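You operate a simulated robot arm through the tools that you are given. There is no shell and no other tool. Be economical: measure what you need, move in short steps, check, and stop when the job is done.

You are at the controls of a simulated two-armed robot. One attempt, no reset.

## Task
Put the small red bobbin on the top of the large brown box. Put two of the white bobbins from the top of the brown box behind the teal tray on the top of the green stand. Put two of the grey bobbins from the top of the low steel stand on the top of the large brown box. Put the medium yellow cone on the grey plate. Put one of the small wax rings from the top of the white box by the aisle on top of the film roll there. Any order will do. Set down upright: small red bobbin, white bobbin, grey bobbin, medium yellow cone.

It is judged by the outcome, as a careful person would: the job done as asked, and still so three seconds after it is handed in. It fails if anything else is knocked over, pushed out of place, dropped, spilled or broken.

## Robot
Two 7-joint arms with three-finger grippers on one trunk, on a base that drives. Base frame: it is fixed to the floor where the robot stands at the start and does not move with it; the origin is under the middle of the robot, x ahead of it, y to its left, z up; the surface under the hand at the start is at about z = 798. Lengths are in mm, angles in degrees, forces in N, time in s.
The left shoulder is at the start at [70, 146, 1162], the right one opposite. With the tool pointing down near the work surface each hand reaches from about 280 to 680 mm from the robot's upright axis, wherever it stands, measured 20 degrees to its own side. Places, roughly: film roll (6x6x13 cm) [2500, 1500, 500]; grey bobbin (5x5x17 cm) [1400, -1300, 700]; grey plate (15x15x1 cm) [1500, -900, 600]; medium yellow cone (11x11x18 cm) [1600, -1300, 700]; small red bobbin [500, 250, 750]; small wax ring (4x4x2 cm) [2700, 1500, 400]; top of the green stand [4100, -500, 800]; top of the large brown box [2300, 2000, 1000]; white bobbin (5x5x17 cm) [500, 100, 900]. Payload 2.2 kg a hand.
The tool frame of a hand sits at the grasp point between the pads (the TCP): z along the fingers, y along the line on which they close. The tips reach 28 mm beyond it. The gripper opens to 102 mm. The gripper's body begins 71 mm behind the TCP.
Orientation is that of the tool frame in the base frame, as [roll, pitch, yaw] about the fixed x, y, z axes, in that order (R = Rz(yaw) Ry(pitch) Rx(roll)). With the fingers straight down and closing along the base's y, the tool's x points along the base's -x, its y along +y and its z along -z.

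## Interface
- The arms move only by the tool drive_tool. It takes "left_motion", "right_motion" or both (then of equal length, played together; a hand with none holds still); each is a list of rows, each a list of 7 numbers: the opening in per cent of the stroke, from 0 (shut) to 100 (fully open), then the shift along the tool's x, y, z in units of 250 mm (1.0 is 250 mm), then the turn, a rotation vector about the tool's x, y, z in units of 90 degrees (1.0 is 90 degrees). In form: [[jaw, tx, ty, tz, ax, ay, az], ...]. A call has 1 to 20 rows; each row is the pose to reach, as a shift and turn from the pose commanded when the call began, along the tool's axes at that moment. A call with a number of a shift or a turn outside -1 to 1 is refused whole. Each row takes 0.2 s and may step no farther than 50 mm and 8.6 degrees from the row before; otherwise, or with a gripper value out of range, the whole call is refused. A pose out of reach is approached as far as the arm can. The call stops where the force on the tool passes 40 N (or 10 N more than at its start, if that is more) or the arm is blocked; 0.2 s more then pass. The fingers move at their own pace and stop on an object; they squeeze with about 31 N. The grip force told is the motor's: it shows also when the fingers shut on nothing. Time passes only in rows, and 0.2 s behind the last, so rows that repeat a pose let the fingers close. It gives the time, the measured TCP pose, the force on the tool (base axes), the opening and the grip force at its end, in the units of the frame above (readings bear some noise), with the torque about the TCP (base axes, N m) and any sound that the robot's microphone picked up, and new pictures: "views" is both (left out), scene, wrist or none (wrist: the cameras of the hands that moved).
- Cameras (640 x 400 px; columns grow to the right, rows downward): "scene" is now at [129.8, 19.8, 1379.6]; the picture's right is [0.23, -0.97, 0.00], its down [-0.67, -0.16, -0.72] and it looks along [0.70, 0.17, -0.69] (base axes); focal length 249 px, centre (320, 200). "left" rides on the left gripper at [72, 38, -86] in its tool frame; the picture's right is [-0.47, 0.89, 0.00], its down [-0.60, -0.32, -0.73] and it looks along [-0.65, -0.34, 0.68] (tool axes); focal length 256 px, centre (320, 200). "right" rides on the right gripper at [69, 44, -86] in its tool frame; the picture's right is [-0.53, 0.85, 0.00], its down [-0.58, -0.36, -0.73] and it looks along [-0.62, -0.39, 0.68] (tool axes); focal length 256 px, centre (320, 200). There is no depth. A picture from a camera that has moved, and an enlarged one, comes with that camera's place and axes in the base frame and with its lens.
- move_column(by): slides the trunk up (or, below 0, down) by that many mm; the arms and the scene camera ride with it, the base frame stays. It gives what a move gives, with no picture.
- base_move(legs): drives the robot by 1 to 6 legs, each [ahead, left, turn to the left] in mm, mm and degrees, along the robot's own axes; the way and the turn of a leg run together, so that a leg with both is an arc; at most 1500 mm and 180 degrees a leg. The arms and the cameras ride along, it lands a little off, and it stops where it bumps. It gives what a move gives, and a new picture of the scene camera.
- turn_head(pan, tilt): turns the head with the scene camera to pan (to the left, within 86 degrees either way) and tilt (down, from -29 to 69), counted from straight ahead of the robot. It gives what a move gives, and a new picture of the scene camera.
- inspect(camera, box): a new picture of the part [left, top, right, bottom] of that camera's present view, enlarged. No time passes.
- job_done(): hands the job in; it is judged then, once.

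Work in short steps. Places have to be worked out from the pictures, the camera data and where the tool is seen: move nearer, look again, correct. Check each grasp and each placing, and mend what went wrong. You have 207 turns and 260 pictures in all, those below and enlarged ones among them. Open the grippers and draw the arms clear of the work before you hand the job in, unless the task says otherwise.

The tools are called after "Request:" as name(argument=value, ...) on one line, values as JSON. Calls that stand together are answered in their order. drive_tool: Moves the arms, as the interface text tells. Its arguments: {"type":"object","properties":{"left_motion":{"type":"array"},"right_motion":{"type":"array"},"views":{"type":"string","enum":["both","scene","wrist","none"]}},"required":[]} The other tools are called the same way: move_column (by) slides the trunk up or down; base_move (legs) drives the base; turn_head (pan, tilt) turns the head that bears the scene camera; inspect (camera, box) takes an enlarged picture of a part of a camera's view; job_done () hands the job in.

At the start:

```text
time: 0.0
left_ee_pos: [492.7, 292.1, 1124.8]
left_tcp_rot: [-179.9, 0.0, -179.9]
left_wrist_force: [0.8, -0.2, 0.6]
left_wrist_torque: [-0.01, 0.0, -0.04]
left_gripper_width: 102.0
left_finger_force: 0.1
right_ee_pos: [519.4, -186.6, 1053.9]
right_tcp_rot: [-180.0, -0.1, 180.0]
right_wrist_force: [-0.2, 0.4, 0.0]
right_wrist_torque: [-0.03, -0.02, -0.03]
right_gripper_width: 101.9
right_finger_force: 0.1
trunk travel left (down, up): [-700.0, 240.0]
robot x, y, heading: [1.4, 0.5, -0.2]
head pan, tilt: [13.2, 43.8]
```

scene: 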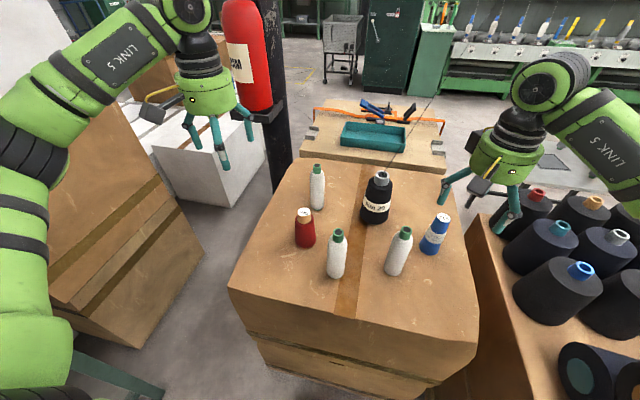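
right: 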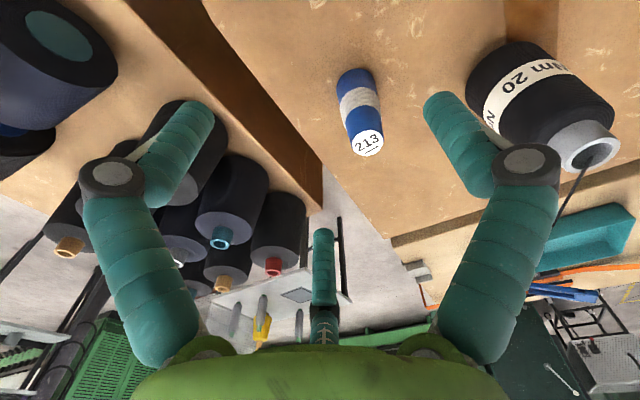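
left: 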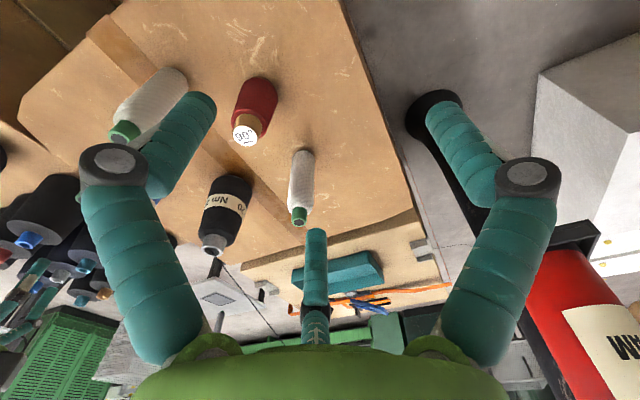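

The pictures show the red bobbin and three white ones on the near box. I look around first to plan the route.

Request:
turn_head(pan=50, tilt=15)

Request:
turn_head(pan=0, tilt=12)

Request:
turn_head(pan=-50, tilt=25)

```text
time: 1.0
left_ee_pos: [491.6, 292.2, 1123.6]
left_tcp_rot: [180.0, 0.0, -179.8]
left_wrist_force: [-0.1, 0.0, -0.5]
left_wrist_torque: [0.02, -0.02, 0.02]
left_gripper_width: 101.9
left_finger_force: 0.0
right_ee_pos: [519.0, -187.1, 1051.8]
right_tcp_rot: [-180.0, 0.0, 180.0]
right_wrist_force: [0.4, 0.6, -0.3]
right_wrist_torque: [0.03, -0.02, -0.04]
right_gripper_width: 102.1
right_finger_force: 0.0
trunk travel left (down, up): [-700.0, 240.0]
robot x, y, heading: [-4.0, -0.2, 0.1]
head pan, tilt: [50.0, 15.0]
camera scene: at [109.8, 72.5, 1424.6], right [0.77, -0.64, 0.0], down [-0.17, -0.2, -0.97], along [0.62, 0.74, -0.26], focal length 249 px, centre (320, 200)
```

scene: 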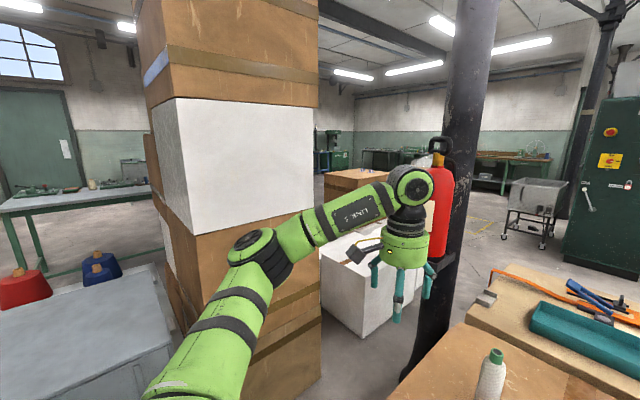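

```text
time: 2.2
left_ee_pos: [492.9, 292.7, 1123.6]
left_tcp_rot: [180.0, 0.0, -179.9]
left_wrist_force: [-0.7, 0.2, 0.2]
left_wrist_torque: [-0.03, 0.02, 0.04]
left_gripper_width: 101.9
left_finger_force: 0.1
right_ee_pos: [518.1, -188.5, 1053.9]
right_tcp_rot: [180.0, 0.0, -180.0]
right_wrist_force: [-0.3, 0.4, -0.3]
right_wrist_torque: [-0.05, -0.01, 0.01]
right_gripper_width: 102.0
right_finger_force: 0.1
trunk travel left (down, up): [-700.0, 240.0]
robot x, y, heading: [1.2, 0.7, -0.1]
head pan, tilt: [0.0, 12.0]
camera scene: at [142.9, 1.1, 1429.5], right [0.0, -1.0, 0.0], down [-0.21, 0.0, -0.98], along [0.98, 0.0, -0.21], focal length 249 px, centre (320, 200)
```

scene: 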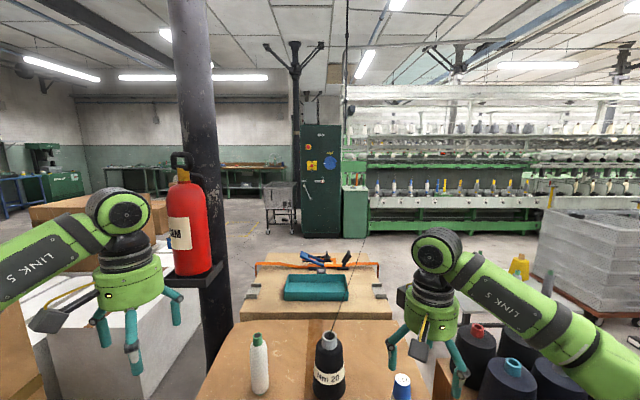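

```text
time: 3.4
left_ee_pos: [493.1, 291.5, 1124.3]
left_tcp_rot: [179.9, -0.1, -179.9]
left_wrist_force: [0.9, 0.3, -0.4]
left_wrist_torque: [-0.01, 0.02, -0.02]
left_gripper_width: 101.8
left_finger_force: 0.2
right_ee_pos: [519.2, -187.0, 1053.2]
right_tcp_rot: [-179.9, 0.0, -180.0]
right_wrist_force: [-0.1, 0.8, -0.5]
right_wrist_torque: [0.03, 0.0, -0.01]
right_gripper_width: 102.1
right_finger_force: 0.0
trunk travel left (down, up): [-700.0, 240.0]
robot x, y, heading: [0.1, 3.9, -0.1]
head pan, tilt: [-50.0, 25.0]
camera scene: at [109.0, -69.5, 1408.4], right [-0.77, -0.64, 0.0], down [-0.27, 0.32, -0.91], along [0.58, -0.69, -0.42], focal length 249 px, centre (320, 200)
```

scene: 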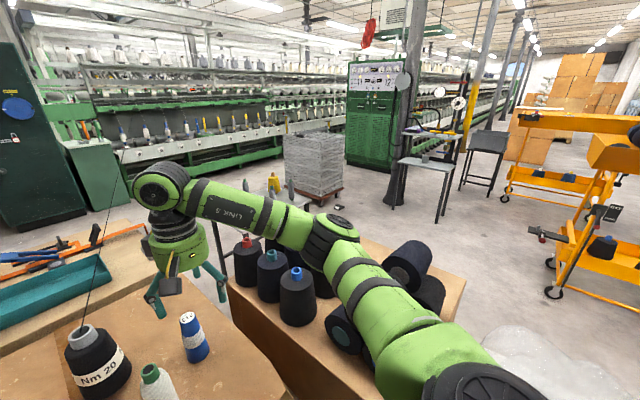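

Whites estimated: B ≈ (465,60), C ≈ (501,-83), A ≈ (684,163), all with tops near z 968. I bring the right hand above C and check with the pictures.

Request:
turn_head(pan=0, tilt=50)

Request:
drive_tool(right_motion=[[100, 0.03, 0.14, 0, 0, 0, 0], [100, 0.05, 0.28, 0, 0, 0, 0], [100, 0.07, 0.416, 0, 0, 0, 0], [100, 0.07, 0.416, 0, 0, 0, 0]], views="both")

```text
time: 4.6
left_ee_pos: [492.8, 292.4, 1124.0]
left_tcp_rot: [-179.9, 0.1, -179.9]
left_wrist_force: [0.1, -0.3, -0.1]
left_wrist_torque: [0.01, -0.01, 0.05]
left_gripper_width: 101.8
left_finger_force: 0.1
right_ee_pos: [518.2, -187.7, 1053.7]
right_tcp_rot: [-180.0, 0.1, -179.9]
right_wrist_force: [-0.7, 0.6, 0.1]
right_wrist_torque: [-0.04, 0.02, 0.0]
right_gripper_width: 102.1
right_finger_force: 0.1
trunk travel left (down, up): [-700.0, 240.0]
robot x, y, heading: [0.9, 1.1, 0.0]
head pan, tilt: [0.0, 50.0]
camera scene: at [126.7, 0.9, 1371.0], right [0.0, -1.0, 0.0], down [-0.77, 0.0, -0.64], along [0.64, 0.0, -0.77], focal length 249 px, centre (320, 200)
```

scene: 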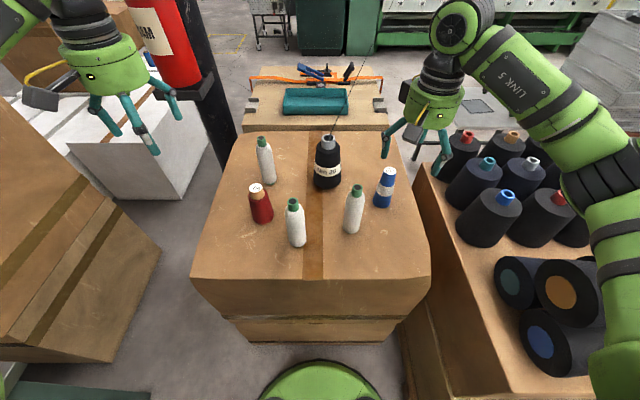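

```text
time: 5.6
left_ee_pos: [491.9, 291.0, 1124.5]
left_tcp_rot: [-180.0, 0.0, -179.9]
left_wrist_force: [0.9, 0.1, -0.4]
left_wrist_torque: [0.0, 0.04, 0.0]
left_gripper_width: 102.0
left_finger_force: 0.1
right_ee_pos: [500.4, -84.1, 1052.6]
right_tcp_rot: [-180.0, 0.1, -180.0]
right_wrist_force: [0.6, 0.1, -0.2]
right_wrist_torque: [-0.02, 0.02, -0.02]
right_gripper_width: 101.9
right_finger_force: 0.0
trunk travel left (down, up): [-700.0, 240.0]
robot x, y, heading: [-1.4, -1.4, -0.1]
head pan, tilt: [0.0, 50.0]
camera scene: at [126.7, 0.3, 1370.9], right [0.0, -1.0, 0.0], down [-0.77, 0.0, -0.64], along [0.64, 0.0, -0.77], focal length 249 px, centre (320, 200)
camera right: at [431.6, -39.7, 1138.1], right [0.53, 0.84, 0.0], down [0.58, -0.37, 0.73], along [0.62, -0.39, -0.68], focal length 256 px, centre (320, 200)
```

scene: 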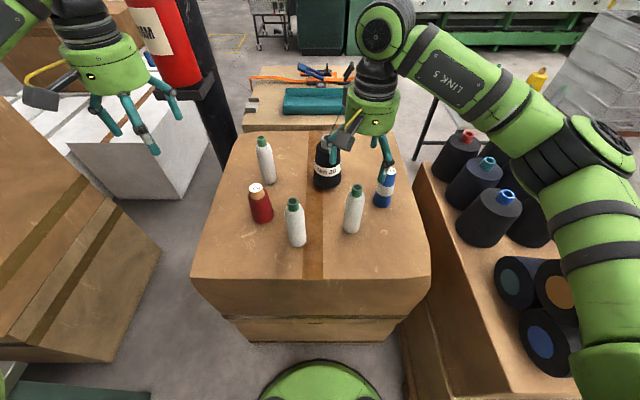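
right: 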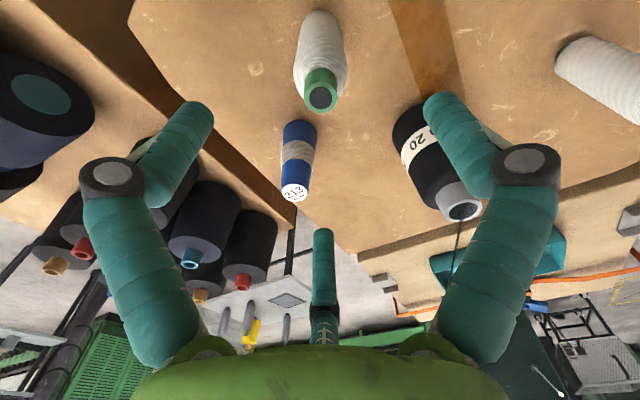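

The wrist picture puts C's top at (499,-82), right under the hand. I descend to z ≈ 913 and close.

Request:
drive_tool(right_motion=[[100, 0, 0, 0.19, 0, 0, 0], [100, 0, 0, 0.38, 0, 0, 0], [100, 0, 0, 0.56, 0, 0, 0], [0, 0, 0, 0.56, 0, 0, 0], [0, 0, 0, 0.56, 0, 0, 0], [0, 0, 0, 0.56, 0, 0, 0]], views="both")

```text
time: 7.0
left_ee_pos: [492.1, 292.2, 1124.3]
left_tcp_rot: [-180.0, 0.0, -179.8]
left_wrist_force: [-0.5, 0.3, 0.6]
left_wrist_torque: [0.01, 0.0, -0.04]
left_gripper_width: 102.0
left_finger_force: 0.1
right_ee_pos: [502.9, -83.2, 914.3]
right_tcp_rot: [179.8, 0.2, -179.9]
right_wrist_force: [3.4, 1.2, 8.0]
right_wrist_torque: [0.07, -0.5, 0.02]
right_gripper_width: 42.2
right_finger_force: 31.2
trunk travel left (down, up): [-700.0, 240.0]
robot x, y, heading: [-1.1, -1.7, -0.1]
head pan, tilt: [0.0, 50.0]
camera scene: at [126.1, 1.4, 1371.1], right [0.0, -1.0, 0.0], down [-0.77, 0.0, -0.64], along [0.64, 0.0, -0.77], focal length 249 px, centre (320, 200)
camera right: at [431.7, -39.5, 1000.0], right [0.53, 0.85, 0.0], down [0.57, -0.37, 0.73], along [0.62, -0.39, -0.68], focal length 256 px, centre (320, 200)
```

scene: 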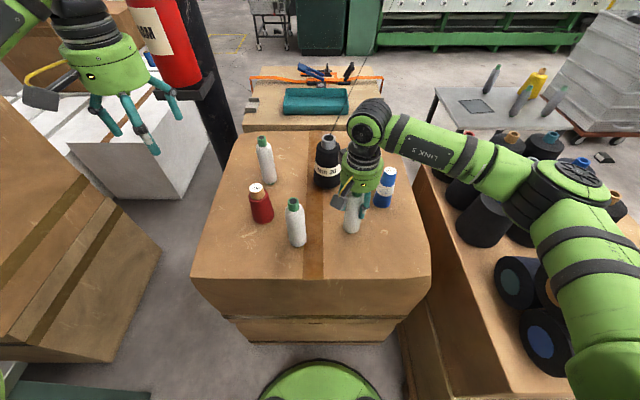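
right: 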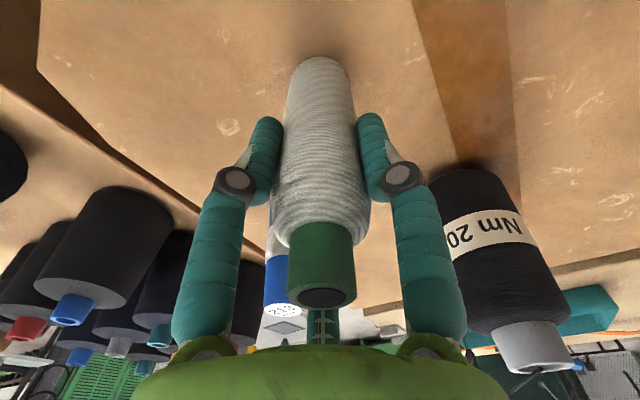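

C is gripped (42 mm). I lift it and take it to the right, and bring the left hand above B.

Request:
drive_tool(right_motion=[[0, 0, 0, -0.18, 0, 0, 0], [0, 0, 0, -0.36, 0, 0, 0], [0, 0, 0, -0.54, 0, 0, 0], [0, 0, 0, -0.7, 0, 0, 0], [0, 0.1, -0.17, -0.7, 0, 0, 0], [0, 0.2, -0.34, -0.7, 0, 0, 0], [0, 0.25, -0.5, -0.7, 0, 0, 0], [0, 0.3, -0.66, -0.7, 0, 0, 0]], left_motion=[[100, 0, 0, 0, 0, 0, 0], [100, 0, 0, 0, 0, 0, 0], [100, 0, 0, 0, 0, 0, 0], [100, 0.02, -0.18, 0.05, 0, 0, 0], [100, 0.04, -0.36, 0.1, 0, 0, 0], [100, 0.06, -0.54, 0.15, 0, 0, 0], [100, 0.08, -0.72, 0.2, 0, 0, 0], [100, 0.1, -0.91, 0.25, 0, 0, 0]], views="both")

```text
time: 8.8
left_ee_pos: [465.2, 59.5, 1062.0]
left_tcp_rot: [179.8, 0.0, -179.9]
left_wrist_force: [0.1, -1.3, -0.3]
left_wrist_torque: [0.06, -0.01, 0.02]
left_gripper_width: 102.1
left_finger_force: 0.0
right_ee_pos: [424.9, -253.7, 1086.3]
right_tcp_rot: [179.6, 0.0, -179.9]
right_wrist_force: [-0.3, -1.1, -0.8]
right_wrist_torque: [0.07, 0.0, -0.03]
right_gripper_width: 42.2
right_finger_force: 30.7
trunk travel left (down, up): [-700.0, 240.0]
robot x, y, heading: [0.0, 0.3, -0.1]
head pan, tilt: [0.0, 50.0]
camera scene: at [125.7, -4.5, 1371.0], right [0.0, -1.0, 0.0], down [-0.77, 0.0, -0.64], along [0.64, 0.0, -0.77], focal length 249 px, centre (320, 200)
camera right: at [355.3, -210.1, 1171.5], right [0.53, 0.85, 0.0], down [0.58, -0.37, 0.73], along [0.62, -0.39, -0.68], focal length 256 px, centre (320, 200)
camera left: at [393.4, 97.3, 1149.2], right [0.46, 0.89, 0.0], down [0.6, -0.32, 0.73], along [0.65, -0.34, -0.68], focal length 256 px, centre (320, 200)
```

scene: 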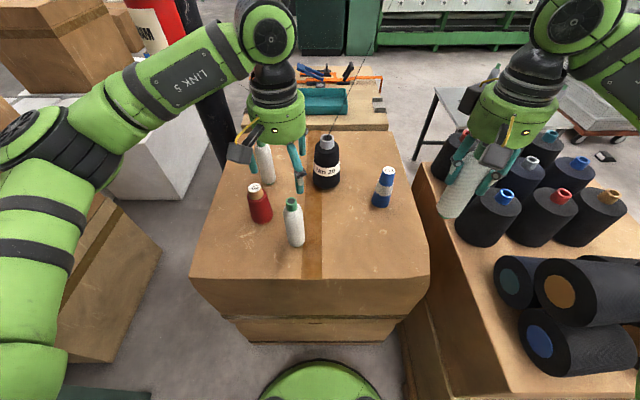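
right: 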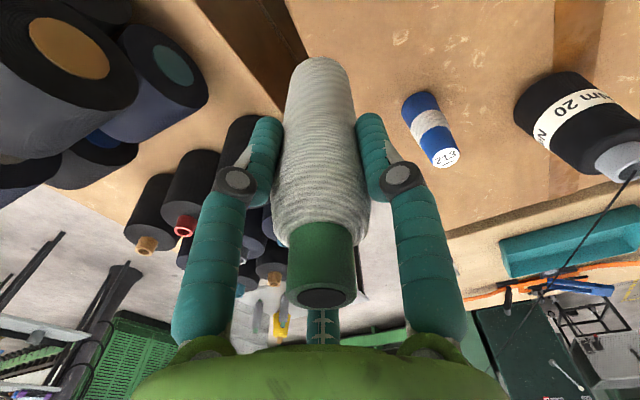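
left: 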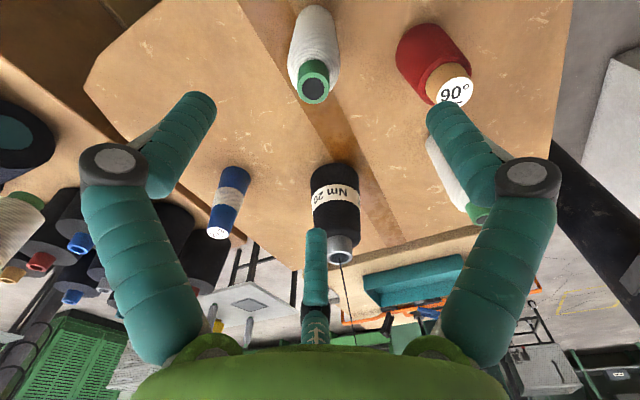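

B's top is at about (461,58). I descend on it with a small correction and close.

Request:
drive_tool(left_motion=[[100, 0.014, -0.006, 0.19, 0, 0, 0], [100, 0.014, -0.006, 0.38, 0, 0, 0], [100, 0.014, -0.006, 0.5, 0, 0, 0], [100, 0.014, -0.006, 0.596, 0, 0, 0], [0, 0.014, -0.006, 0.596, 0, 0, 0], [0, 0.014, -0.006, 0.596, 0, 0, 0], [0, 0.014, -0.006, 0.596, 0, 0, 0], [0, 0.014, -0.006, 0.416, 0, 0, 0], [0, 0.014, -0.006, 0.236, 0, 0, 0], [0, 0.014, -0.006, 0.05, 0, 0, 0], [0, 0.014, -0.006, -0.1, 0, 0, 0]], views="both")

```text
time: 11.2
left_ee_pos: [464.7, 62.9, 1086.1]
left_tcp_rot: [-180.0, 0.0, 180.0]
left_wrist_force: [0.6, 0.8, -0.4]
left_wrist_torque: [0.03, -0.03, -0.01]
left_gripper_width: 42.5
left_finger_force: 31.4
right_ee_pos: [425.1, -249.7, 1087.2]
right_tcp_rot: [179.9, 0.0, -180.0]
right_wrist_force: [0.0, 0.2, -2.1]
right_wrist_torque: [0.02, 0.0, 0.0]
right_gripper_width: 42.2
right_finger_force: 30.6
trunk travel left (down, up): [-700.0, 240.0]
robot x, y, heading: [1.7, 2.9, -0.0]
head pan, tilt: [0.0, 50.0]
camera scene: at [126.2, 0.4, 1370.9], right [0.0, -1.0, 0.0], down [-0.77, 0.0, -0.64], along [0.64, 0.0, -0.77], focal length 249 px, centre (320, 200)
camera left: at [393.1, 100.8, 1173.9], right [0.46, 0.89, 0.0], down [0.6, -0.32, 0.73], along [0.65, -0.34, -0.68], focal length 256 px, centre (320, 200)
```

scene: 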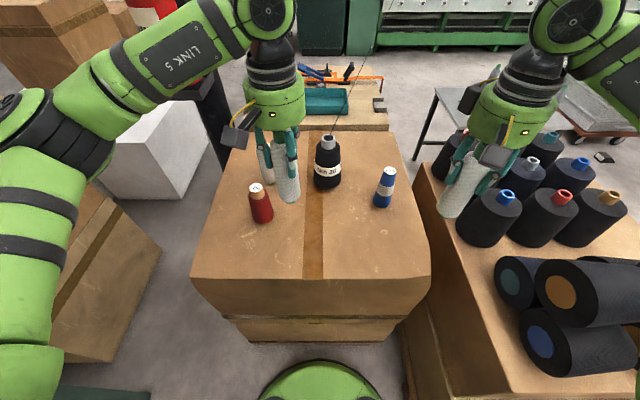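
left: 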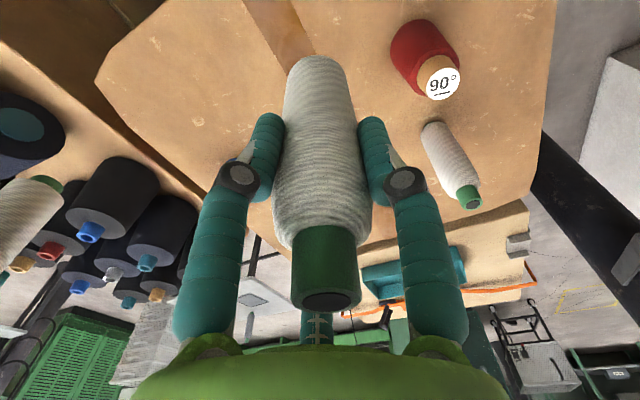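

Both whites are held. I look at the floor on the right, low, before driving.

Request:
turn_head(pan=-80, tilt=50)

Request:
turn_head(pan=-86, tilt=15)

Request:
turn_head(pan=80, tilt=45)

```text
time: 12.7
left_ee_pos: [465.1, 62.9, 1086.2]
left_tcp_rot: [180.0, 0.0, -179.9]
left_wrist_force: [-0.2, -0.5, -0.8]
left_wrist_torque: [-0.03, -0.01, 0.02]
left_gripper_width: 42.1
left_finger_force: 31.1
right_ee_pos: [427.8, -248.9, 1086.6]
right_tcp_rot: [-180.0, 0.1, 180.0]
right_wrist_force: [0.1, 0.0, -0.9]
right_wrist_torque: [0.0, 0.02, -0.03]
right_gripper_width: 42.2
right_finger_force: 30.5
trunk travel left (down, up): [-700.0, 240.0]
robot x, y, heading: [-0.4, -3.3, -0.2]
head pan, tilt: [-80.0, 50.0]
camera scene: at [63.4, -74.9, 1370.9], right [-0.98, -0.17, 0.0], down [-0.13, 0.75, -0.64], along [0.11, -0.63, -0.77], focal length 249 px, centre (320, 200)
```

scene: 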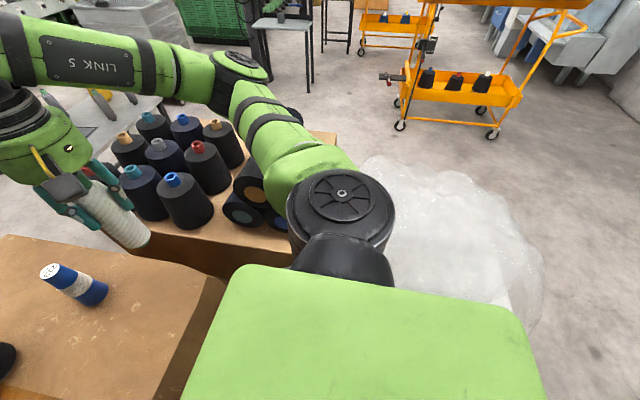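

```text
time: 13.7
left_ee_pos: [466.2, 62.1, 1087.1]
left_tcp_rot: [180.0, -0.1, -179.9]
left_wrist_force: [0.7, 0.1, -1.3]
left_wrist_torque: [0.01, 0.03, -0.02]
left_gripper_width: 42.4
left_finger_force: 30.9
right_ee_pos: [425.3, -249.0, 1087.0]
right_tcp_rot: [-180.0, 0.0, 179.9]
right_wrist_force: [-0.5, 0.5, -1.6]
right_wrist_torque: [-0.01, 0.0, -0.01]
right_gripper_width: 41.9
right_finger_force: 30.9
trunk travel left (down, up): [-700.0, 240.0]
robot x, y, heading: [0.3, 1.1, -0.2]
head pan, tilt: [-85.9, 15.0]
camera scene: at [56.6, -92.2, 1424.5], right [-1.0, -0.07, 0.0], down [-0.02, 0.26, -0.97], along [0.07, -0.96, -0.26], focal length 249 px, centre (320, 200)
```

scene: 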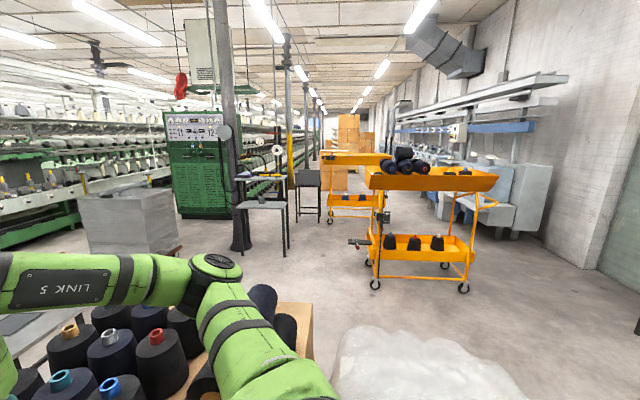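

```text
time: 16.2
left_ee_pos: [466.4, 62.6, 1087.8]
left_tcp_rot: [180.0, 0.0, -179.9]
left_wrist_force: [-0.5, -0.3, -1.8]
left_wrist_torque: [-0.01, -0.01, -0.02]
left_gripper_width: 42.3
left_finger_force: 30.8
right_ee_pos: [426.6, -248.5, 1086.6]
right_tcp_rot: [-180.0, 0.0, 180.0]
right_wrist_force: [1.0, -0.6, -1.5]
right_wrist_torque: [0.0, 0.02, 0.0]
right_gripper_width: 42.1
right_finger_force: 30.9
trunk travel left (down, up): [-700.0, 240.0]
robot x, y, heading: [-3.7, 3.3, 0.2]
head pan, tilt: [80.0, 45.0]
camera scene: at [64.2, 81.0, 1377.8], right [0.98, -0.17, 0.0], down [-0.12, -0.7, -0.71], along [0.12, 0.7, -0.71], focal length 249 px, centre (320, 200)
```

scene: 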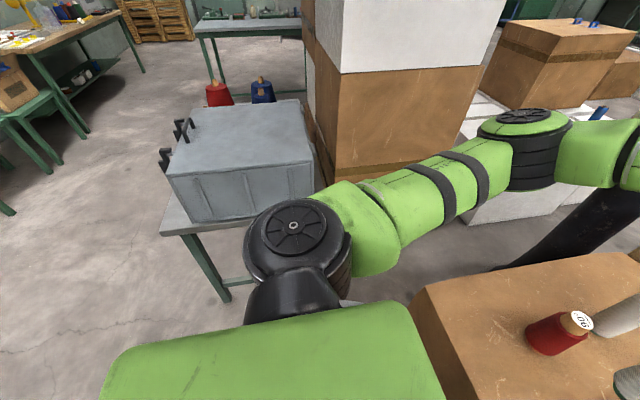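

Plastic sack lies right-behind, a steel table stands left. I back off 300 mm, straight, to clear the box before tucking the hands and turning.

Request:
base_move(legs=[[-300, 0, 0]])

Request:
turn_head(pan=-86, tilt=35)

Request:
turn_head(pan=86, tilt=25)

```text
time: 18.3
left_ee_pos: [170.2, 63.4, 1086.2]
left_tcp_rot: [-180.0, -0.1, -179.9]
left_wrist_force: [0.7, -0.6, -0.3]
left_wrist_torque: [-0.03, 0.01, 0.0]
left_gripper_width: 42.4
left_finger_force: 30.4
right_ee_pos: [131.0, -250.1, 1086.4]
right_tcp_rot: [-180.0, -0.1, 180.0]
right_wrist_force: [-0.2, -0.4, -1.6]
right_wrist_torque: [-0.01, -0.01, 0.04]
right_gripper_width: 41.9
right_finger_force: 30.6
trunk travel left (down, up): [-700.0, 240.0]
robot x, y, heading: [-296.0, -0.5, 0.1]
head pan, tilt: [80.0, 45.0]
camera scene: at [-230.8, 81.0, 1377.7], right [0.98, -0.17, 0.0], down [-0.12, -0.7, -0.71], along [0.12, 0.7, -0.71], focal length 249 px, centre (320, 200)
```

scene: 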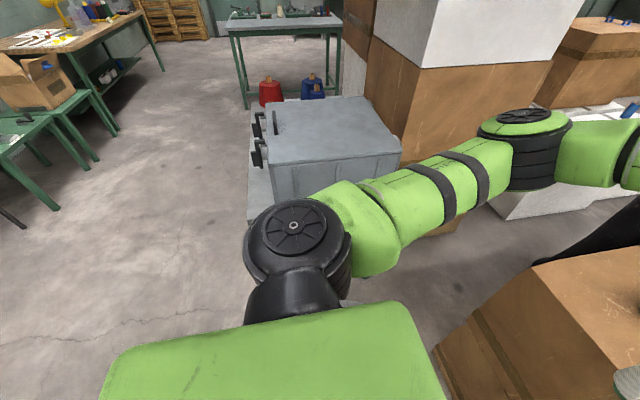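

```text
time: 20.8
left_ee_pos: [169.9, 63.5, 1085.7]
left_tcp_rot: [-179.9, 0.1, -179.9]
left_wrist_force: [0.8, 0.3, -0.8]
left_wrist_torque: [0.04, -0.03, 0.02]
left_gripper_width: 41.7
left_finger_force: 30.6
right_ee_pos: [129.7, -249.4, 1087.0]
right_tcp_rot: [-179.9, 0.0, -180.0]
right_wrist_force: [-0.4, 0.9, -1.2]
right_wrist_torque: [-0.01, -0.05, 0.0]
right_gripper_width: 42.1
right_finger_force: 31.4
trunk travel left (down, up): [-700.0, 240.0]
robot x, y, heading: [-294.0, -1.3, -0.1]
head pan, tilt: [-85.9, 35.0]
camera scene: at [-240.1, -86.9, 1392.6], right [-1.0, -0.07, 0.0], down [-0.04, 0.57, -0.82], along [0.06, -0.82, -0.57], focal length 249 px, centre (320, 200)
```

scene: 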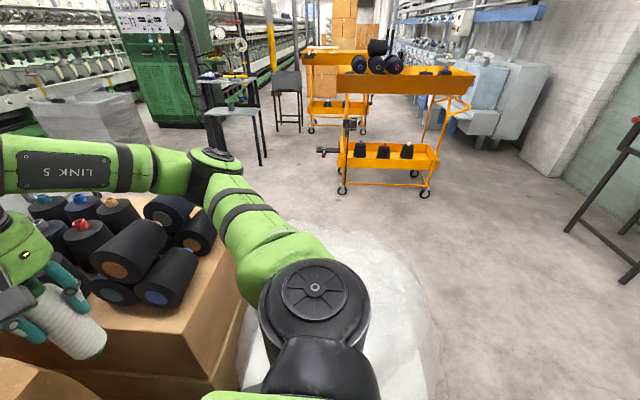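

```text
time: 23.4
left_ee_pos: [170.2, 62.7, 1087.3]
left_tcp_rot: [-179.9, 0.0, -179.8]
left_wrist_force: [0.3, 0.3, -1.2]
left_wrist_torque: [0.0, -0.01, 0.04]
left_gripper_width: 42.3
left_finger_force: 31.3
right_ee_pos: [130.9, -249.3, 1087.1]
right_tcp_rot: [180.0, 0.0, 179.9]
right_wrist_force: [-0.6, -0.3, -1.1]
right_wrist_torque: [-0.04, 0.04, -0.03]
right_gripper_width: 42.0
right_finger_force: 30.9
trunk travel left (down, up): [-700.0, 240.0]
robot x, y, heading: [-295.0, -0.5, 0.1]
head pan, tilt: [85.9, 25.0]
camera scene: at [-239.7, 92.9, 1408.4], right [1.0, -0.07, 0.0], down [-0.03, -0.42, -0.91], along [0.06, 0.9, -0.42], focal length 249 px, centre (320, 200)
```

scene: 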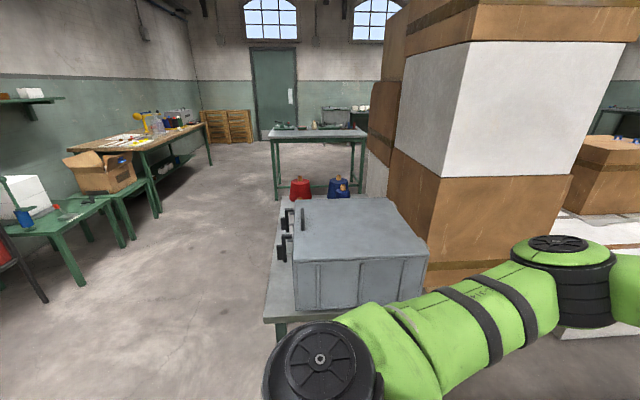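

Left and right are surveyed; for the green stand I take the right way, behind the sack and in front of the cart. I tuck the hands in, raise the trunk, then back off.

Request:
drive_tool(right_motion=[[0, 0.09, 0.16, 0, 0, 0, 0], [0, 0.2, 0.32, 0, 0, 0, 0], [0, 0.2, 0.32, 0, 0, 0, 0]], left_motion=[[0, 0.17, 0.1, 0, 0, 0, 0], [0, 0.34, 0.22, 0, 0, 0, 0], [0, 0.34, 0.3, 0, 0, 0, 0]], views="none")

Request:
move_column(by=150)

Request:
turn_head(pan=-70, tilt=35)

Request:
base_move(legs=[[-950, 0, 0], [0, -700, 0]])

```text
refused: row 2 steps farther than a row can; nothing moved
```

```text
time: 25.1
left_ee_pos: [169.9, 62.6, 1236.7]
left_tcp_rot: [-180.0, 0.0, -180.0]
left_wrist_force: [0.6, 0.0, -1.7]
left_wrist_torque: [-0.01, 0.0, 0.01]
left_gripper_width: 42.2
left_finger_force: 30.5
right_ee_pos: [129.6, -248.7, 1237.4]
right_tcp_rot: [-179.9, -0.1, -180.0]
right_wrist_force: [-0.6, -0.1, -1.0]
right_wrist_torque: [0.0, -0.02, 0.0]
right_gripper_width: 41.8
right_finger_force: 30.6
trunk travel left (down, up): [-850.0, 90.0]
robot x, y, heading: [-298.5, 0.5, 0.1]
head pan, tilt: [85.9, 25.0]
```

```text
time: 27.6
left_ee_pos: [169.4, 62.3, 1236.4]
left_tcp_rot: [179.9, 0.0, -179.8]
left_wrist_force: [0.4, -0.1, -2.0]
left_wrist_torque: [0.01, -0.03, -0.01]
left_gripper_width: 42.3
left_finger_force: 31.7
right_ee_pos: [129.7, -249.8, 1236.9]
right_tcp_rot: [180.0, 0.0, -179.8]
right_wrist_force: [-0.2, 0.3, -1.2]
right_wrist_torque: [0.0, 0.02, 0.03]
right_gripper_width: 42.2
right_finger_force: 30.8
trunk travel left (down, up): [-850.0, 90.0]
robot x, y, heading: [-296.0, -3.6, -0.0]
head pan, tilt: [-70.0, 35.0]
camera scene: at [-216.1, -81.8, 1542.6], right [-0.94, -0.34, 0.0], down [-0.2, 0.54, -0.82], along [0.28, -0.77, -0.57], focal length 249 px, centre (320, 200)
```

scene: 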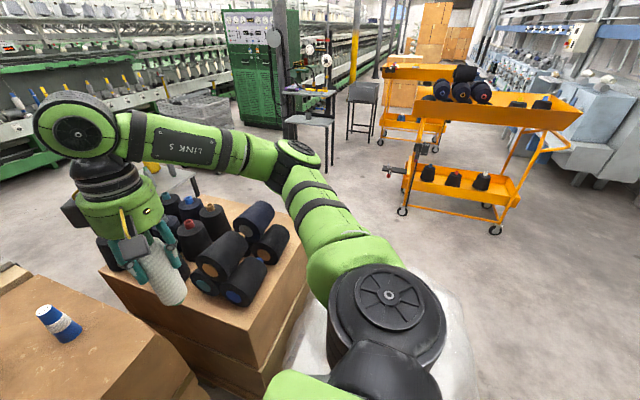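

```text
time: 36.0
left_ee_pos: [-782.5, -633.6, 1236.1]
left_tcp_rot: [-179.8, 0.1, -179.9]
left_wrist_force: [0.2, -0.4, -0.9]
left_wrist_torque: [-0.02, 0.01, 0.01]
left_gripper_width: 42.4
left_finger_force: 31.2
right_ee_pos: [-821.8, -947.2, 1236.9]
right_tcp_rot: [-180.0, 0.1, -179.8]
right_wrist_force: [0.3, 0.9, -1.3]
right_wrist_torque: [-0.02, 0.04, -0.01]
right_gripper_width: 41.9
right_finger_force: 30.7
trunk travel left (down, up): [-850.0, 90.0]
robot x, y, heading: [-1249.9, -699.4, 0.5]
head pan, tilt: [-70.0, 35.0]
camera scene: at [-1167.7, -780.1, 1542.7], right [-0.94, -0.34, 0.0], down [-0.2, 0.54, -0.82], along [0.28, -0.77, -0.57], focal length 249 px, centre (320, 200)
```

scene: 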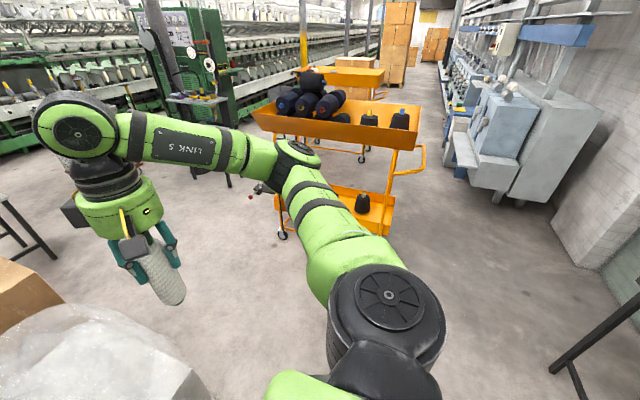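

Sack's far edge is near y -1250 and the cart's front near y -2250. I go along a lane at y ≈ -1750.

Request:
base_move(legs=[[0, -1030, 0], [1450, 0, 0]])

Request:
turn_head(pan=0, tilt=25)

Request:
turn_head(pan=45, tilt=30)

```text
time: 48.1
left_ee_pos: [676.1, -1652.1, 1236.8]
left_tcp_rot: [-180.0, 0.0, -179.7]
left_wrist_force: [-0.4, 0.9, -0.2]
left_wrist_torque: [-0.02, -0.03, 0.01]
left_gripper_width: 42.1
left_finger_force: 30.9
right_ee_pos: [638.3, -1964.6, 1236.4]
right_tcp_rot: [179.9, 0.0, -179.7]
right_wrist_force: [-0.9, -0.5, -1.3]
right_wrist_torque: [0.03, -0.05, -0.01]
right_gripper_width: 42.0
right_finger_force: 31.4
trunk travel left (down, up): [-850.0, 90.0]
robot x, y, heading: [213.2, -1717.5, 0.4]
head pan, tilt: [-70.0, 35.0]
camera scene: at [291.7, -1798.5, 1542.7], right [-0.94, -0.35, 0.0], down [-0.2, 0.54, -0.82], along [0.28, -0.77, -0.57], focal length 249 px, centre (320, 200)
```

scene: 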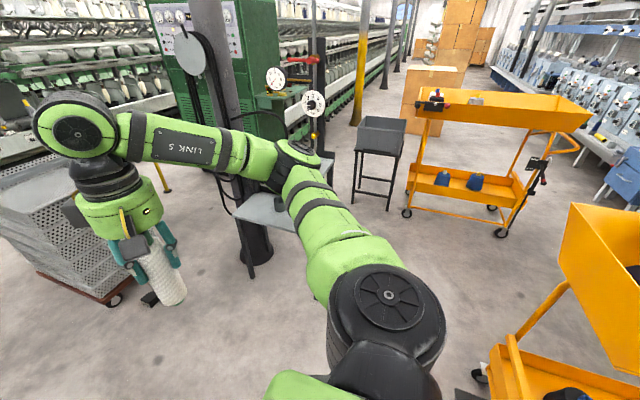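

```text
time: 49.5
left_ee_pos: [677.4, -1652.8, 1235.8]
left_tcp_rot: [180.0, 0.0, -179.7]
left_wrist_force: [-0.8, 0.6, -1.6]
left_wrist_torque: [0.0, 0.01, 0.0]
left_gripper_width: 42.4
left_finger_force: 31.1
right_ee_pos: [640.0, -1965.1, 1236.8]
right_tcp_rot: [180.0, 0.0, -179.7]
right_wrist_force: [0.4, 0.2, -2.0]
right_wrist_torque: [0.02, 0.04, -0.01]
right_gripper_width: 42.2
right_finger_force: 30.7
trunk travel left (down, up): [-850.0, 90.0]
robot x, y, heading: [210.6, -1718.7, 0.2]
head pan, tilt: [0.0, 25.0]
camera scene: at [354.3, -1715.6, 1558.4], right [0.0, -1.0, 0.0], down [-0.42, 0.0, -0.91], along [0.91, 0.0, -0.42], focal length 249 px, centre (320, 200)
```

scene: 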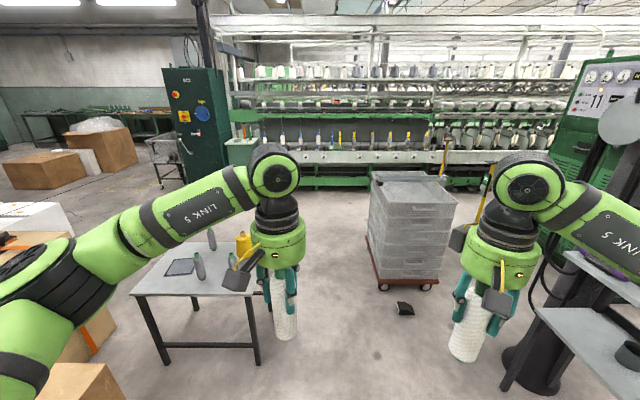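

```text
time: 50.6
left_ee_pos: [678.5, -1651.6, 1236.5]
left_tcp_rot: [180.0, 0.0, -179.7]
left_wrist_force: [0.6, 0.1, -1.2]
left_wrist_torque: [0.01, -0.01, -0.02]
left_gripper_width: 42.3
left_finger_force: 31.1
right_ee_pos: [638.9, -1964.4, 1236.0]
right_tcp_rot: [-179.9, -0.1, -179.7]
right_wrist_force: [-0.2, -1.0, -1.4]
right_wrist_torque: [0.0, 0.02, 0.01]
right_gripper_width: 42.3
right_finger_force: 31.3
trunk travel left (down, up): [-850.0, 90.0]
robot x, y, heading: [212.0, -1717.8, 0.3]
head pan, tilt: [45.0, 30.0]
camera scene: at [325.7, -1651.8, 1550.4], right [0.71, -0.7, 0.0], down [-0.35, -0.35, -0.87], along [0.61, 0.61, -0.5], focal length 249 px, centre (320, 200)
```

scene: 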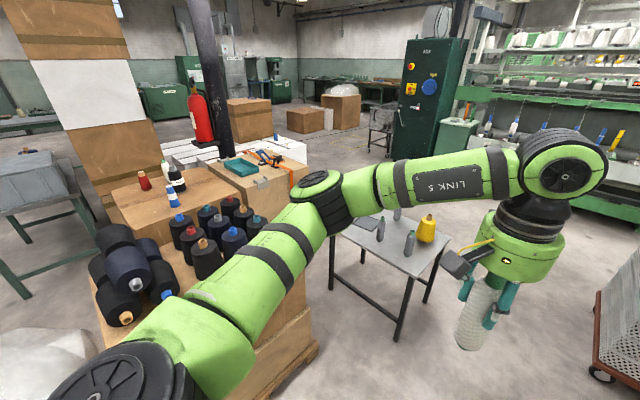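

Stand spans about x 1290–1750, y -770 to -1420; the wire pallet starts at y ≈ -2230. I drive between them to the aisle and look at the green stand.

Request:
base_move(legs=[[1400, -90, 0], [1000, 0, 0], [0, 1280, 0]])

Request:
turn_head(pan=0, tilt=30)

```text
time: 68.5
left_ee_pos: [3079.7, -435.4, 1235.8]
left_tcp_rot: [180.0, 0.0, -179.3]
left_wrist_force: [-0.4, -0.1, -1.1]
left_wrist_torque: [0.0, -0.01, -0.01]
left_gripper_width: 41.9
left_finger_force: 31.0
right_ee_pos: [3043.7, -747.2, 1236.2]
right_tcp_rot: [179.9, -0.1, -179.5]
right_wrist_force: [0.5, 0.4, -0.6]
right_wrist_torque: [-0.01, -0.04, 0.03]
right_gripper_width: 42.3
right_finger_force: 31.2
trunk travel left (down, up): [-850.0, 90.0]
robot x, y, heading: [2613.7, -502.3, 0.6]
head pan, tilt: [45.0, 30.0]
camera scene: at [2728.3, -437.3, 1550.5], right [0.71, -0.7, 0.0], down [-0.35, -0.36, -0.87], along [0.61, 0.62, -0.5], focal length 249 px, centre (320, 200)
```

scene: 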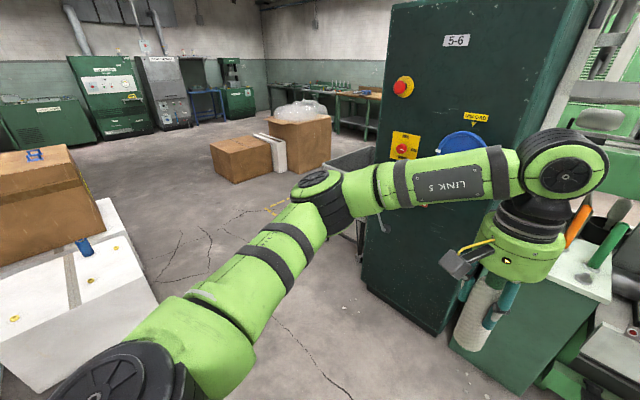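

```text
time: 69.7
left_ee_pos: [3080.4, -435.1, 1235.8]
left_tcp_rot: [180.0, 0.0, -179.3]
left_wrist_force: [0.7, -0.5, -0.6]
left_wrist_torque: [0.0, -0.01, 0.01]
left_gripper_width: 42.3
left_finger_force: 30.7
right_ee_pos: [3044.0, -746.6, 1236.9]
right_tcp_rot: [-180.0, 0.1, -179.4]
right_wrist_force: [-0.1, 0.2, -0.8]
right_wrist_torque: [0.02, -0.02, -0.01]
right_gripper_width: 42.1
right_finger_force: 31.2
trunk travel left (down, up): [-850.0, 90.0]
robot x, y, heading: [2615.8, -501.3, 0.8]
head pan, tilt: [0.0, 30.0]
camera scene: at [2755.4, -500.1, 1550.4], right [0.01, -1.0, 0.0], down [-0.5, -0.01, -0.87], along [0.87, 0.01, -0.5], focal length 249 px, centre (320, 200)
```

scene: 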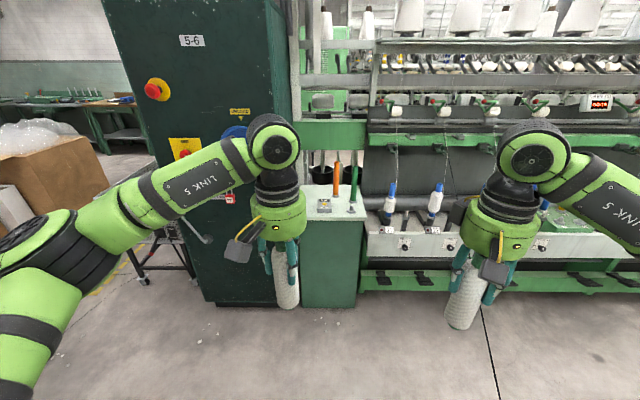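

The green stand's top is visible between the hands, with tools on its back part. I zoom in.

Request:
inspect(camera="scene", box=[280, 140, 400, 240])

```text
4.00 times, centred on (340, 190) of scene
camera zoom: at [2755.4, -500.1, 1550.4], right [0.01, -1.0, 0.0], down [-0.5, -0.01, -0.87], along [0.87, 0.01, -0.5], focal length 996 px, centre (240, 240)
```

zoom: 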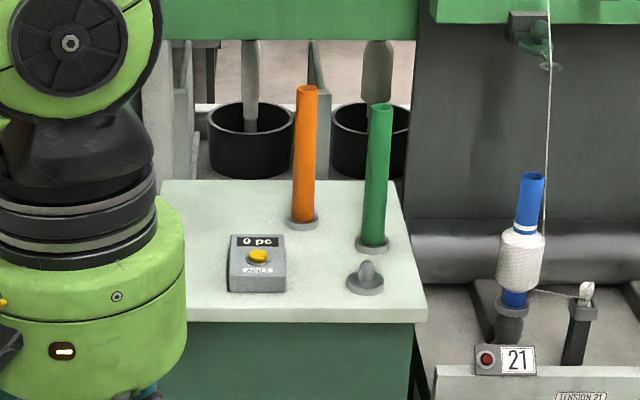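

The top spans roughly x 3890–4295, y -355 to -750, with a counter, pins and a spike; its left strip looks free. The cabinet corner is near (3943,-295), so I'll approach turned 20° left so the left elbow stays clear.

Request:
base_move(legs=[[0, 0, 19.3], [460, -400, 0]])

Request:
turn_head(pan=-10, tilt=40)

```text
time: 74.1
left_ee_pos: [3598.8, -498.2, 1236.6]
left_tcp_rot: [-179.9, 0.0, -159.7]
left_wrist_force: [-0.2, 0.8, -1.1]
left_wrist_torque: [0.02, -0.02, 0.02]
left_gripper_width: 42.2
left_finger_force: 30.6
right_ee_pos: [3669.5, -806.0, 1237.2]
right_tcp_rot: [-180.0, 0.0, -159.8]
right_wrist_force: [-0.4, 0.0, -0.2]
right_wrist_torque: [0.0, -0.03, 0.03]
right_gripper_width: 42.2
right_finger_force: 31.1
trunk travel left (down, up): [-850.0, 90.0]
robot x, y, heading: [3180.0, -718.4, 20.0]
head pan, tilt: [0.0, 30.0]
camera scene: at [3314.4, -668.0, 1550.6], right [0.34, -0.94, 0.0], down [-0.47, -0.17, -0.87], along [0.81, 0.3, -0.5], focal length 249 px, centre (320, 200)
```

scene: 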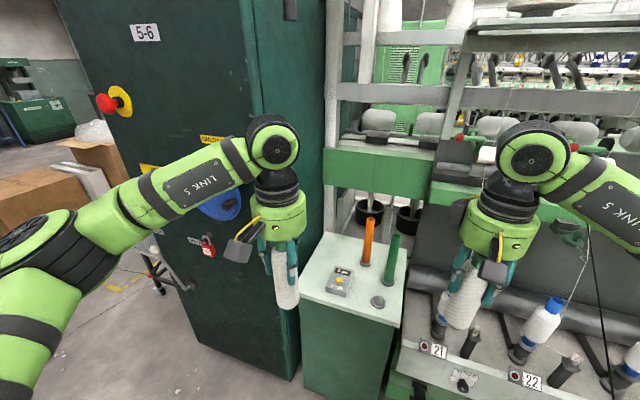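

```text
time: 74.9
left_ee_pos: [3600.6, -499.8, 1237.1]
left_tcp_rot: [180.0, -0.1, -159.8]
left_wrist_force: [0.4, 0.4, -1.1]
left_wrist_torque: [0.01, -0.03, 0.02]
left_gripper_width: 42.1
left_finger_force: 30.8
right_ee_pos: [3669.9, -805.4, 1236.6]
right_tcp_rot: [180.0, 0.1, -159.7]
right_wrist_force: [0.2, -0.2, -1.6]
right_wrist_torque: [0.03, 0.01, 0.04]
right_gripper_width: 42.0
right_finger_force: 30.3
trunk travel left (down, up): [-850.0, 90.0]
robot x, y, heading: [3185.8, -719.9, 20.2]
head pan, tilt: [-10.0, 40.0]
camera scene: at [3315.0, -684.8, 1535.1], right [0.18, -0.98, 0.0], down [-0.63, -0.11, -0.77], along [0.75, 0.14, -0.64], focal length 249 px, centre (320, 200)
```

scene: 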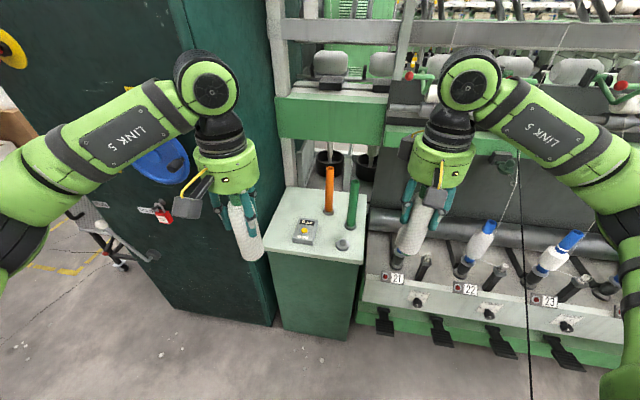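

Triangulated: top z ≈ 800, x 3860–4240, y -375 to -738; counter near (3965,-493). I plan P1 = (4070,-450) for the left hand and P2 = (3935,-577) for the right. I pull the right hand in, then drive nearer.

Request:
drive_tool(right_motion=[[0, 0.15, 0, -0.1, 0, 0, 0], [0, 0.3, 0, -0.2, 0, 0, 0], [0, 0.3, 0, -0.2, 0, 0, 0]], views="none")

Request:
base_move(legs=[[283, -113, 0]])

Request:
turn_head(pan=5, tilt=50)

```text
time: 75.7
left_ee_pos: [3602.0, -497.0, 1236.8]
left_tcp_rot: [-180.0, -0.1, -159.8]
left_wrist_force: [0.4, 0.4, -0.9]
left_wrist_torque: [-0.01, 0.01, 0.0]
left_gripper_width: 42.1
left_finger_force: 30.9
right_ee_pos: [3601.2, -830.3, 1285.8]
right_tcp_rot: [-180.0, -0.1, -159.8]
right_wrist_force: [0.5, -0.1, -1.3]
right_wrist_torque: [0.0, 0.03, 0.0]
right_gripper_width: 42.0
right_finger_force: 31.0
trunk travel left (down, up): [-850.0, 90.0]
robot x, y, heading: [3188.5, -718.2, 20.2]
head pan, tilt: [-10.0, 40.0]
```

```text
time: 77.7
left_ee_pos: [3900.9, -509.2, 1238.8]
left_tcp_rot: [-179.9, 0.0, -160.0]
left_wrist_force: [-0.5, 0.2, -0.3]
left_wrist_torque: [-0.02, -0.03, -0.03]
left_gripper_width: 42.2
left_finger_force: 30.8
right_ee_pos: [3899.8, -841.2, 1289.2]
right_tcp_rot: [180.0, 0.1, -159.9]
right_wrist_force: [0.3, -0.5, -1.2]
right_wrist_torque: [-0.01, -0.02, -0.03]
right_gripper_width: 42.1
right_finger_force: 31.7
trunk travel left (down, up): [-850.0, 90.0]
robot x, y, heading: [3486.9, -726.8, 19.9]
head pan, tilt: [-10.0, 40.0]
camera scene: at [3613.6, -694.9, 1535.4], right [0.17, -0.98, 0.0], down [-0.63, -0.11, -0.77], along [0.76, 0.13, -0.64], focal length 249 px, centre (320, 200)
```

scene: 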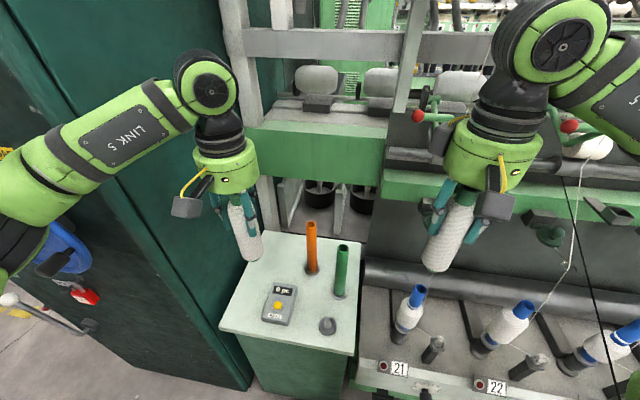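

```text
time: 78.5
left_ee_pos: [3902.5, -509.0, 1236.8]
left_tcp_rot: [-179.9, 0.0, -159.9]
left_wrist_force: [0.4, 0.1, -0.8]
left_wrist_torque: [-0.02, 0.0, -0.05]
left_gripper_width: 42.1
left_finger_force: 30.9
right_ee_pos: [3902.4, -842.6, 1286.2]
right_tcp_rot: [180.0, 0.0, -160.0]
right_wrist_force: [0.3, -0.3, -1.3]
right_wrist_torque: [-0.01, 0.02, 0.01]
right_gripper_width: 42.2
right_finger_force: 31.0
trunk travel left (down, up): [-850.0, 90.0]
robot x, y, heading: [3488.2, -727.3, 20.3]
head pan, tilt: [5.0, 50.0]
camera scene: at [3603.3, -677.3, 1520.9], right [0.42, -0.91, 0.0], down [-0.69, -0.32, -0.64], along [0.58, 0.27, -0.77], focal length 249 px, centre (320, 200)
```

scene: 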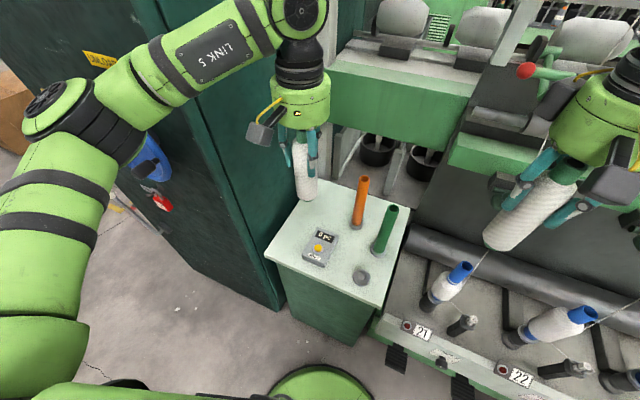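

Clear so far; I extend the left hand 175 mm forward, still high, to be above P1.

Request:
drive_tool(left_motion=[[0, -0.175, 0, 0, 0, 0, 0], [0, -0.35, 0, 0, 0, 0, 0], [0, -0.525, 0, 0, 0, 0, 0], [0, -0.69, 0, 0, 0, 0, 0], [0, -0.69, 0, 0, 0, 0, 0]], views="both")

```text
time: 79.7
left_ee_pos: [4041.2, -453.2, 1236.3]
left_tcp_rot: [-179.9, 0.1, -159.8]
left_wrist_force: [-0.3, 1.1, -1.0]
left_wrist_torque: [-0.08, 0.01, -0.01]
left_gripper_width: 42.0
left_finger_force: 30.9
left hand out of reach, approached as far as the arm can: row 4, 5
right_ee_pos: [3901.3, -838.3, 1289.0]
right_tcp_rot: [-179.8, 0.0, -159.9]
right_wrist_force: [-0.2, 0.9, -1.0]
right_wrist_torque: [-0.08, 0.0, -0.01]
right_gripper_width: 42.0
right_finger_force: 31.1
trunk travel left (down, up): [-850.0, 90.0]
robot x, y, heading: [3483.6, -730.7, 20.1]
head pan, tilt: [5.0, 50.0]
camera scene: at [3601.7, -672.9, 1520.8], right [0.42, -0.91, 0.0], down [-0.69, -0.33, -0.64], along [0.58, 0.27, -0.77], focal length 249 px, centre (320, 200)
camera left: at [3961.5, -442.6, 1322.9], right [0.13, 0.99, 0.0], down [0.67, -0.09, 0.73], along [0.73, -0.1, -0.68], focal length 256 px, centre (320, 200)
```

scene: 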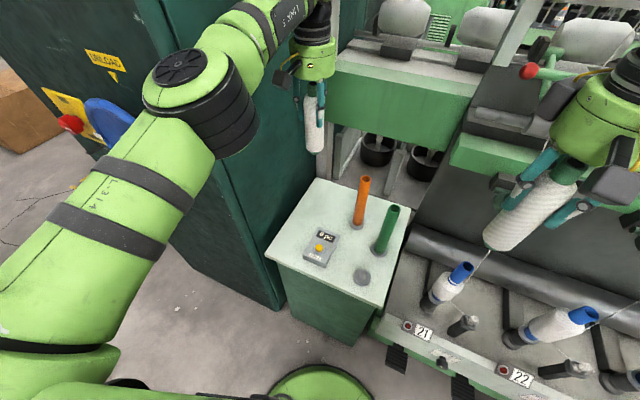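
left: 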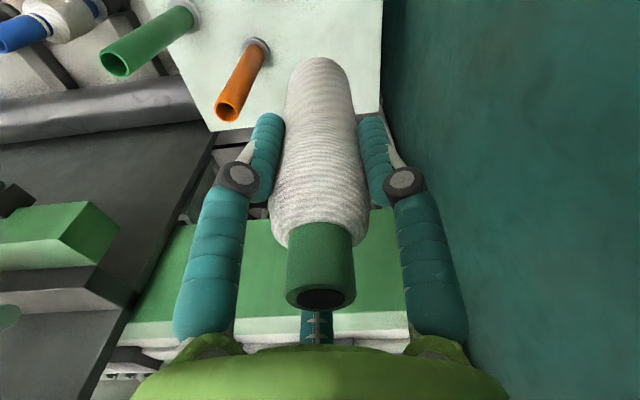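

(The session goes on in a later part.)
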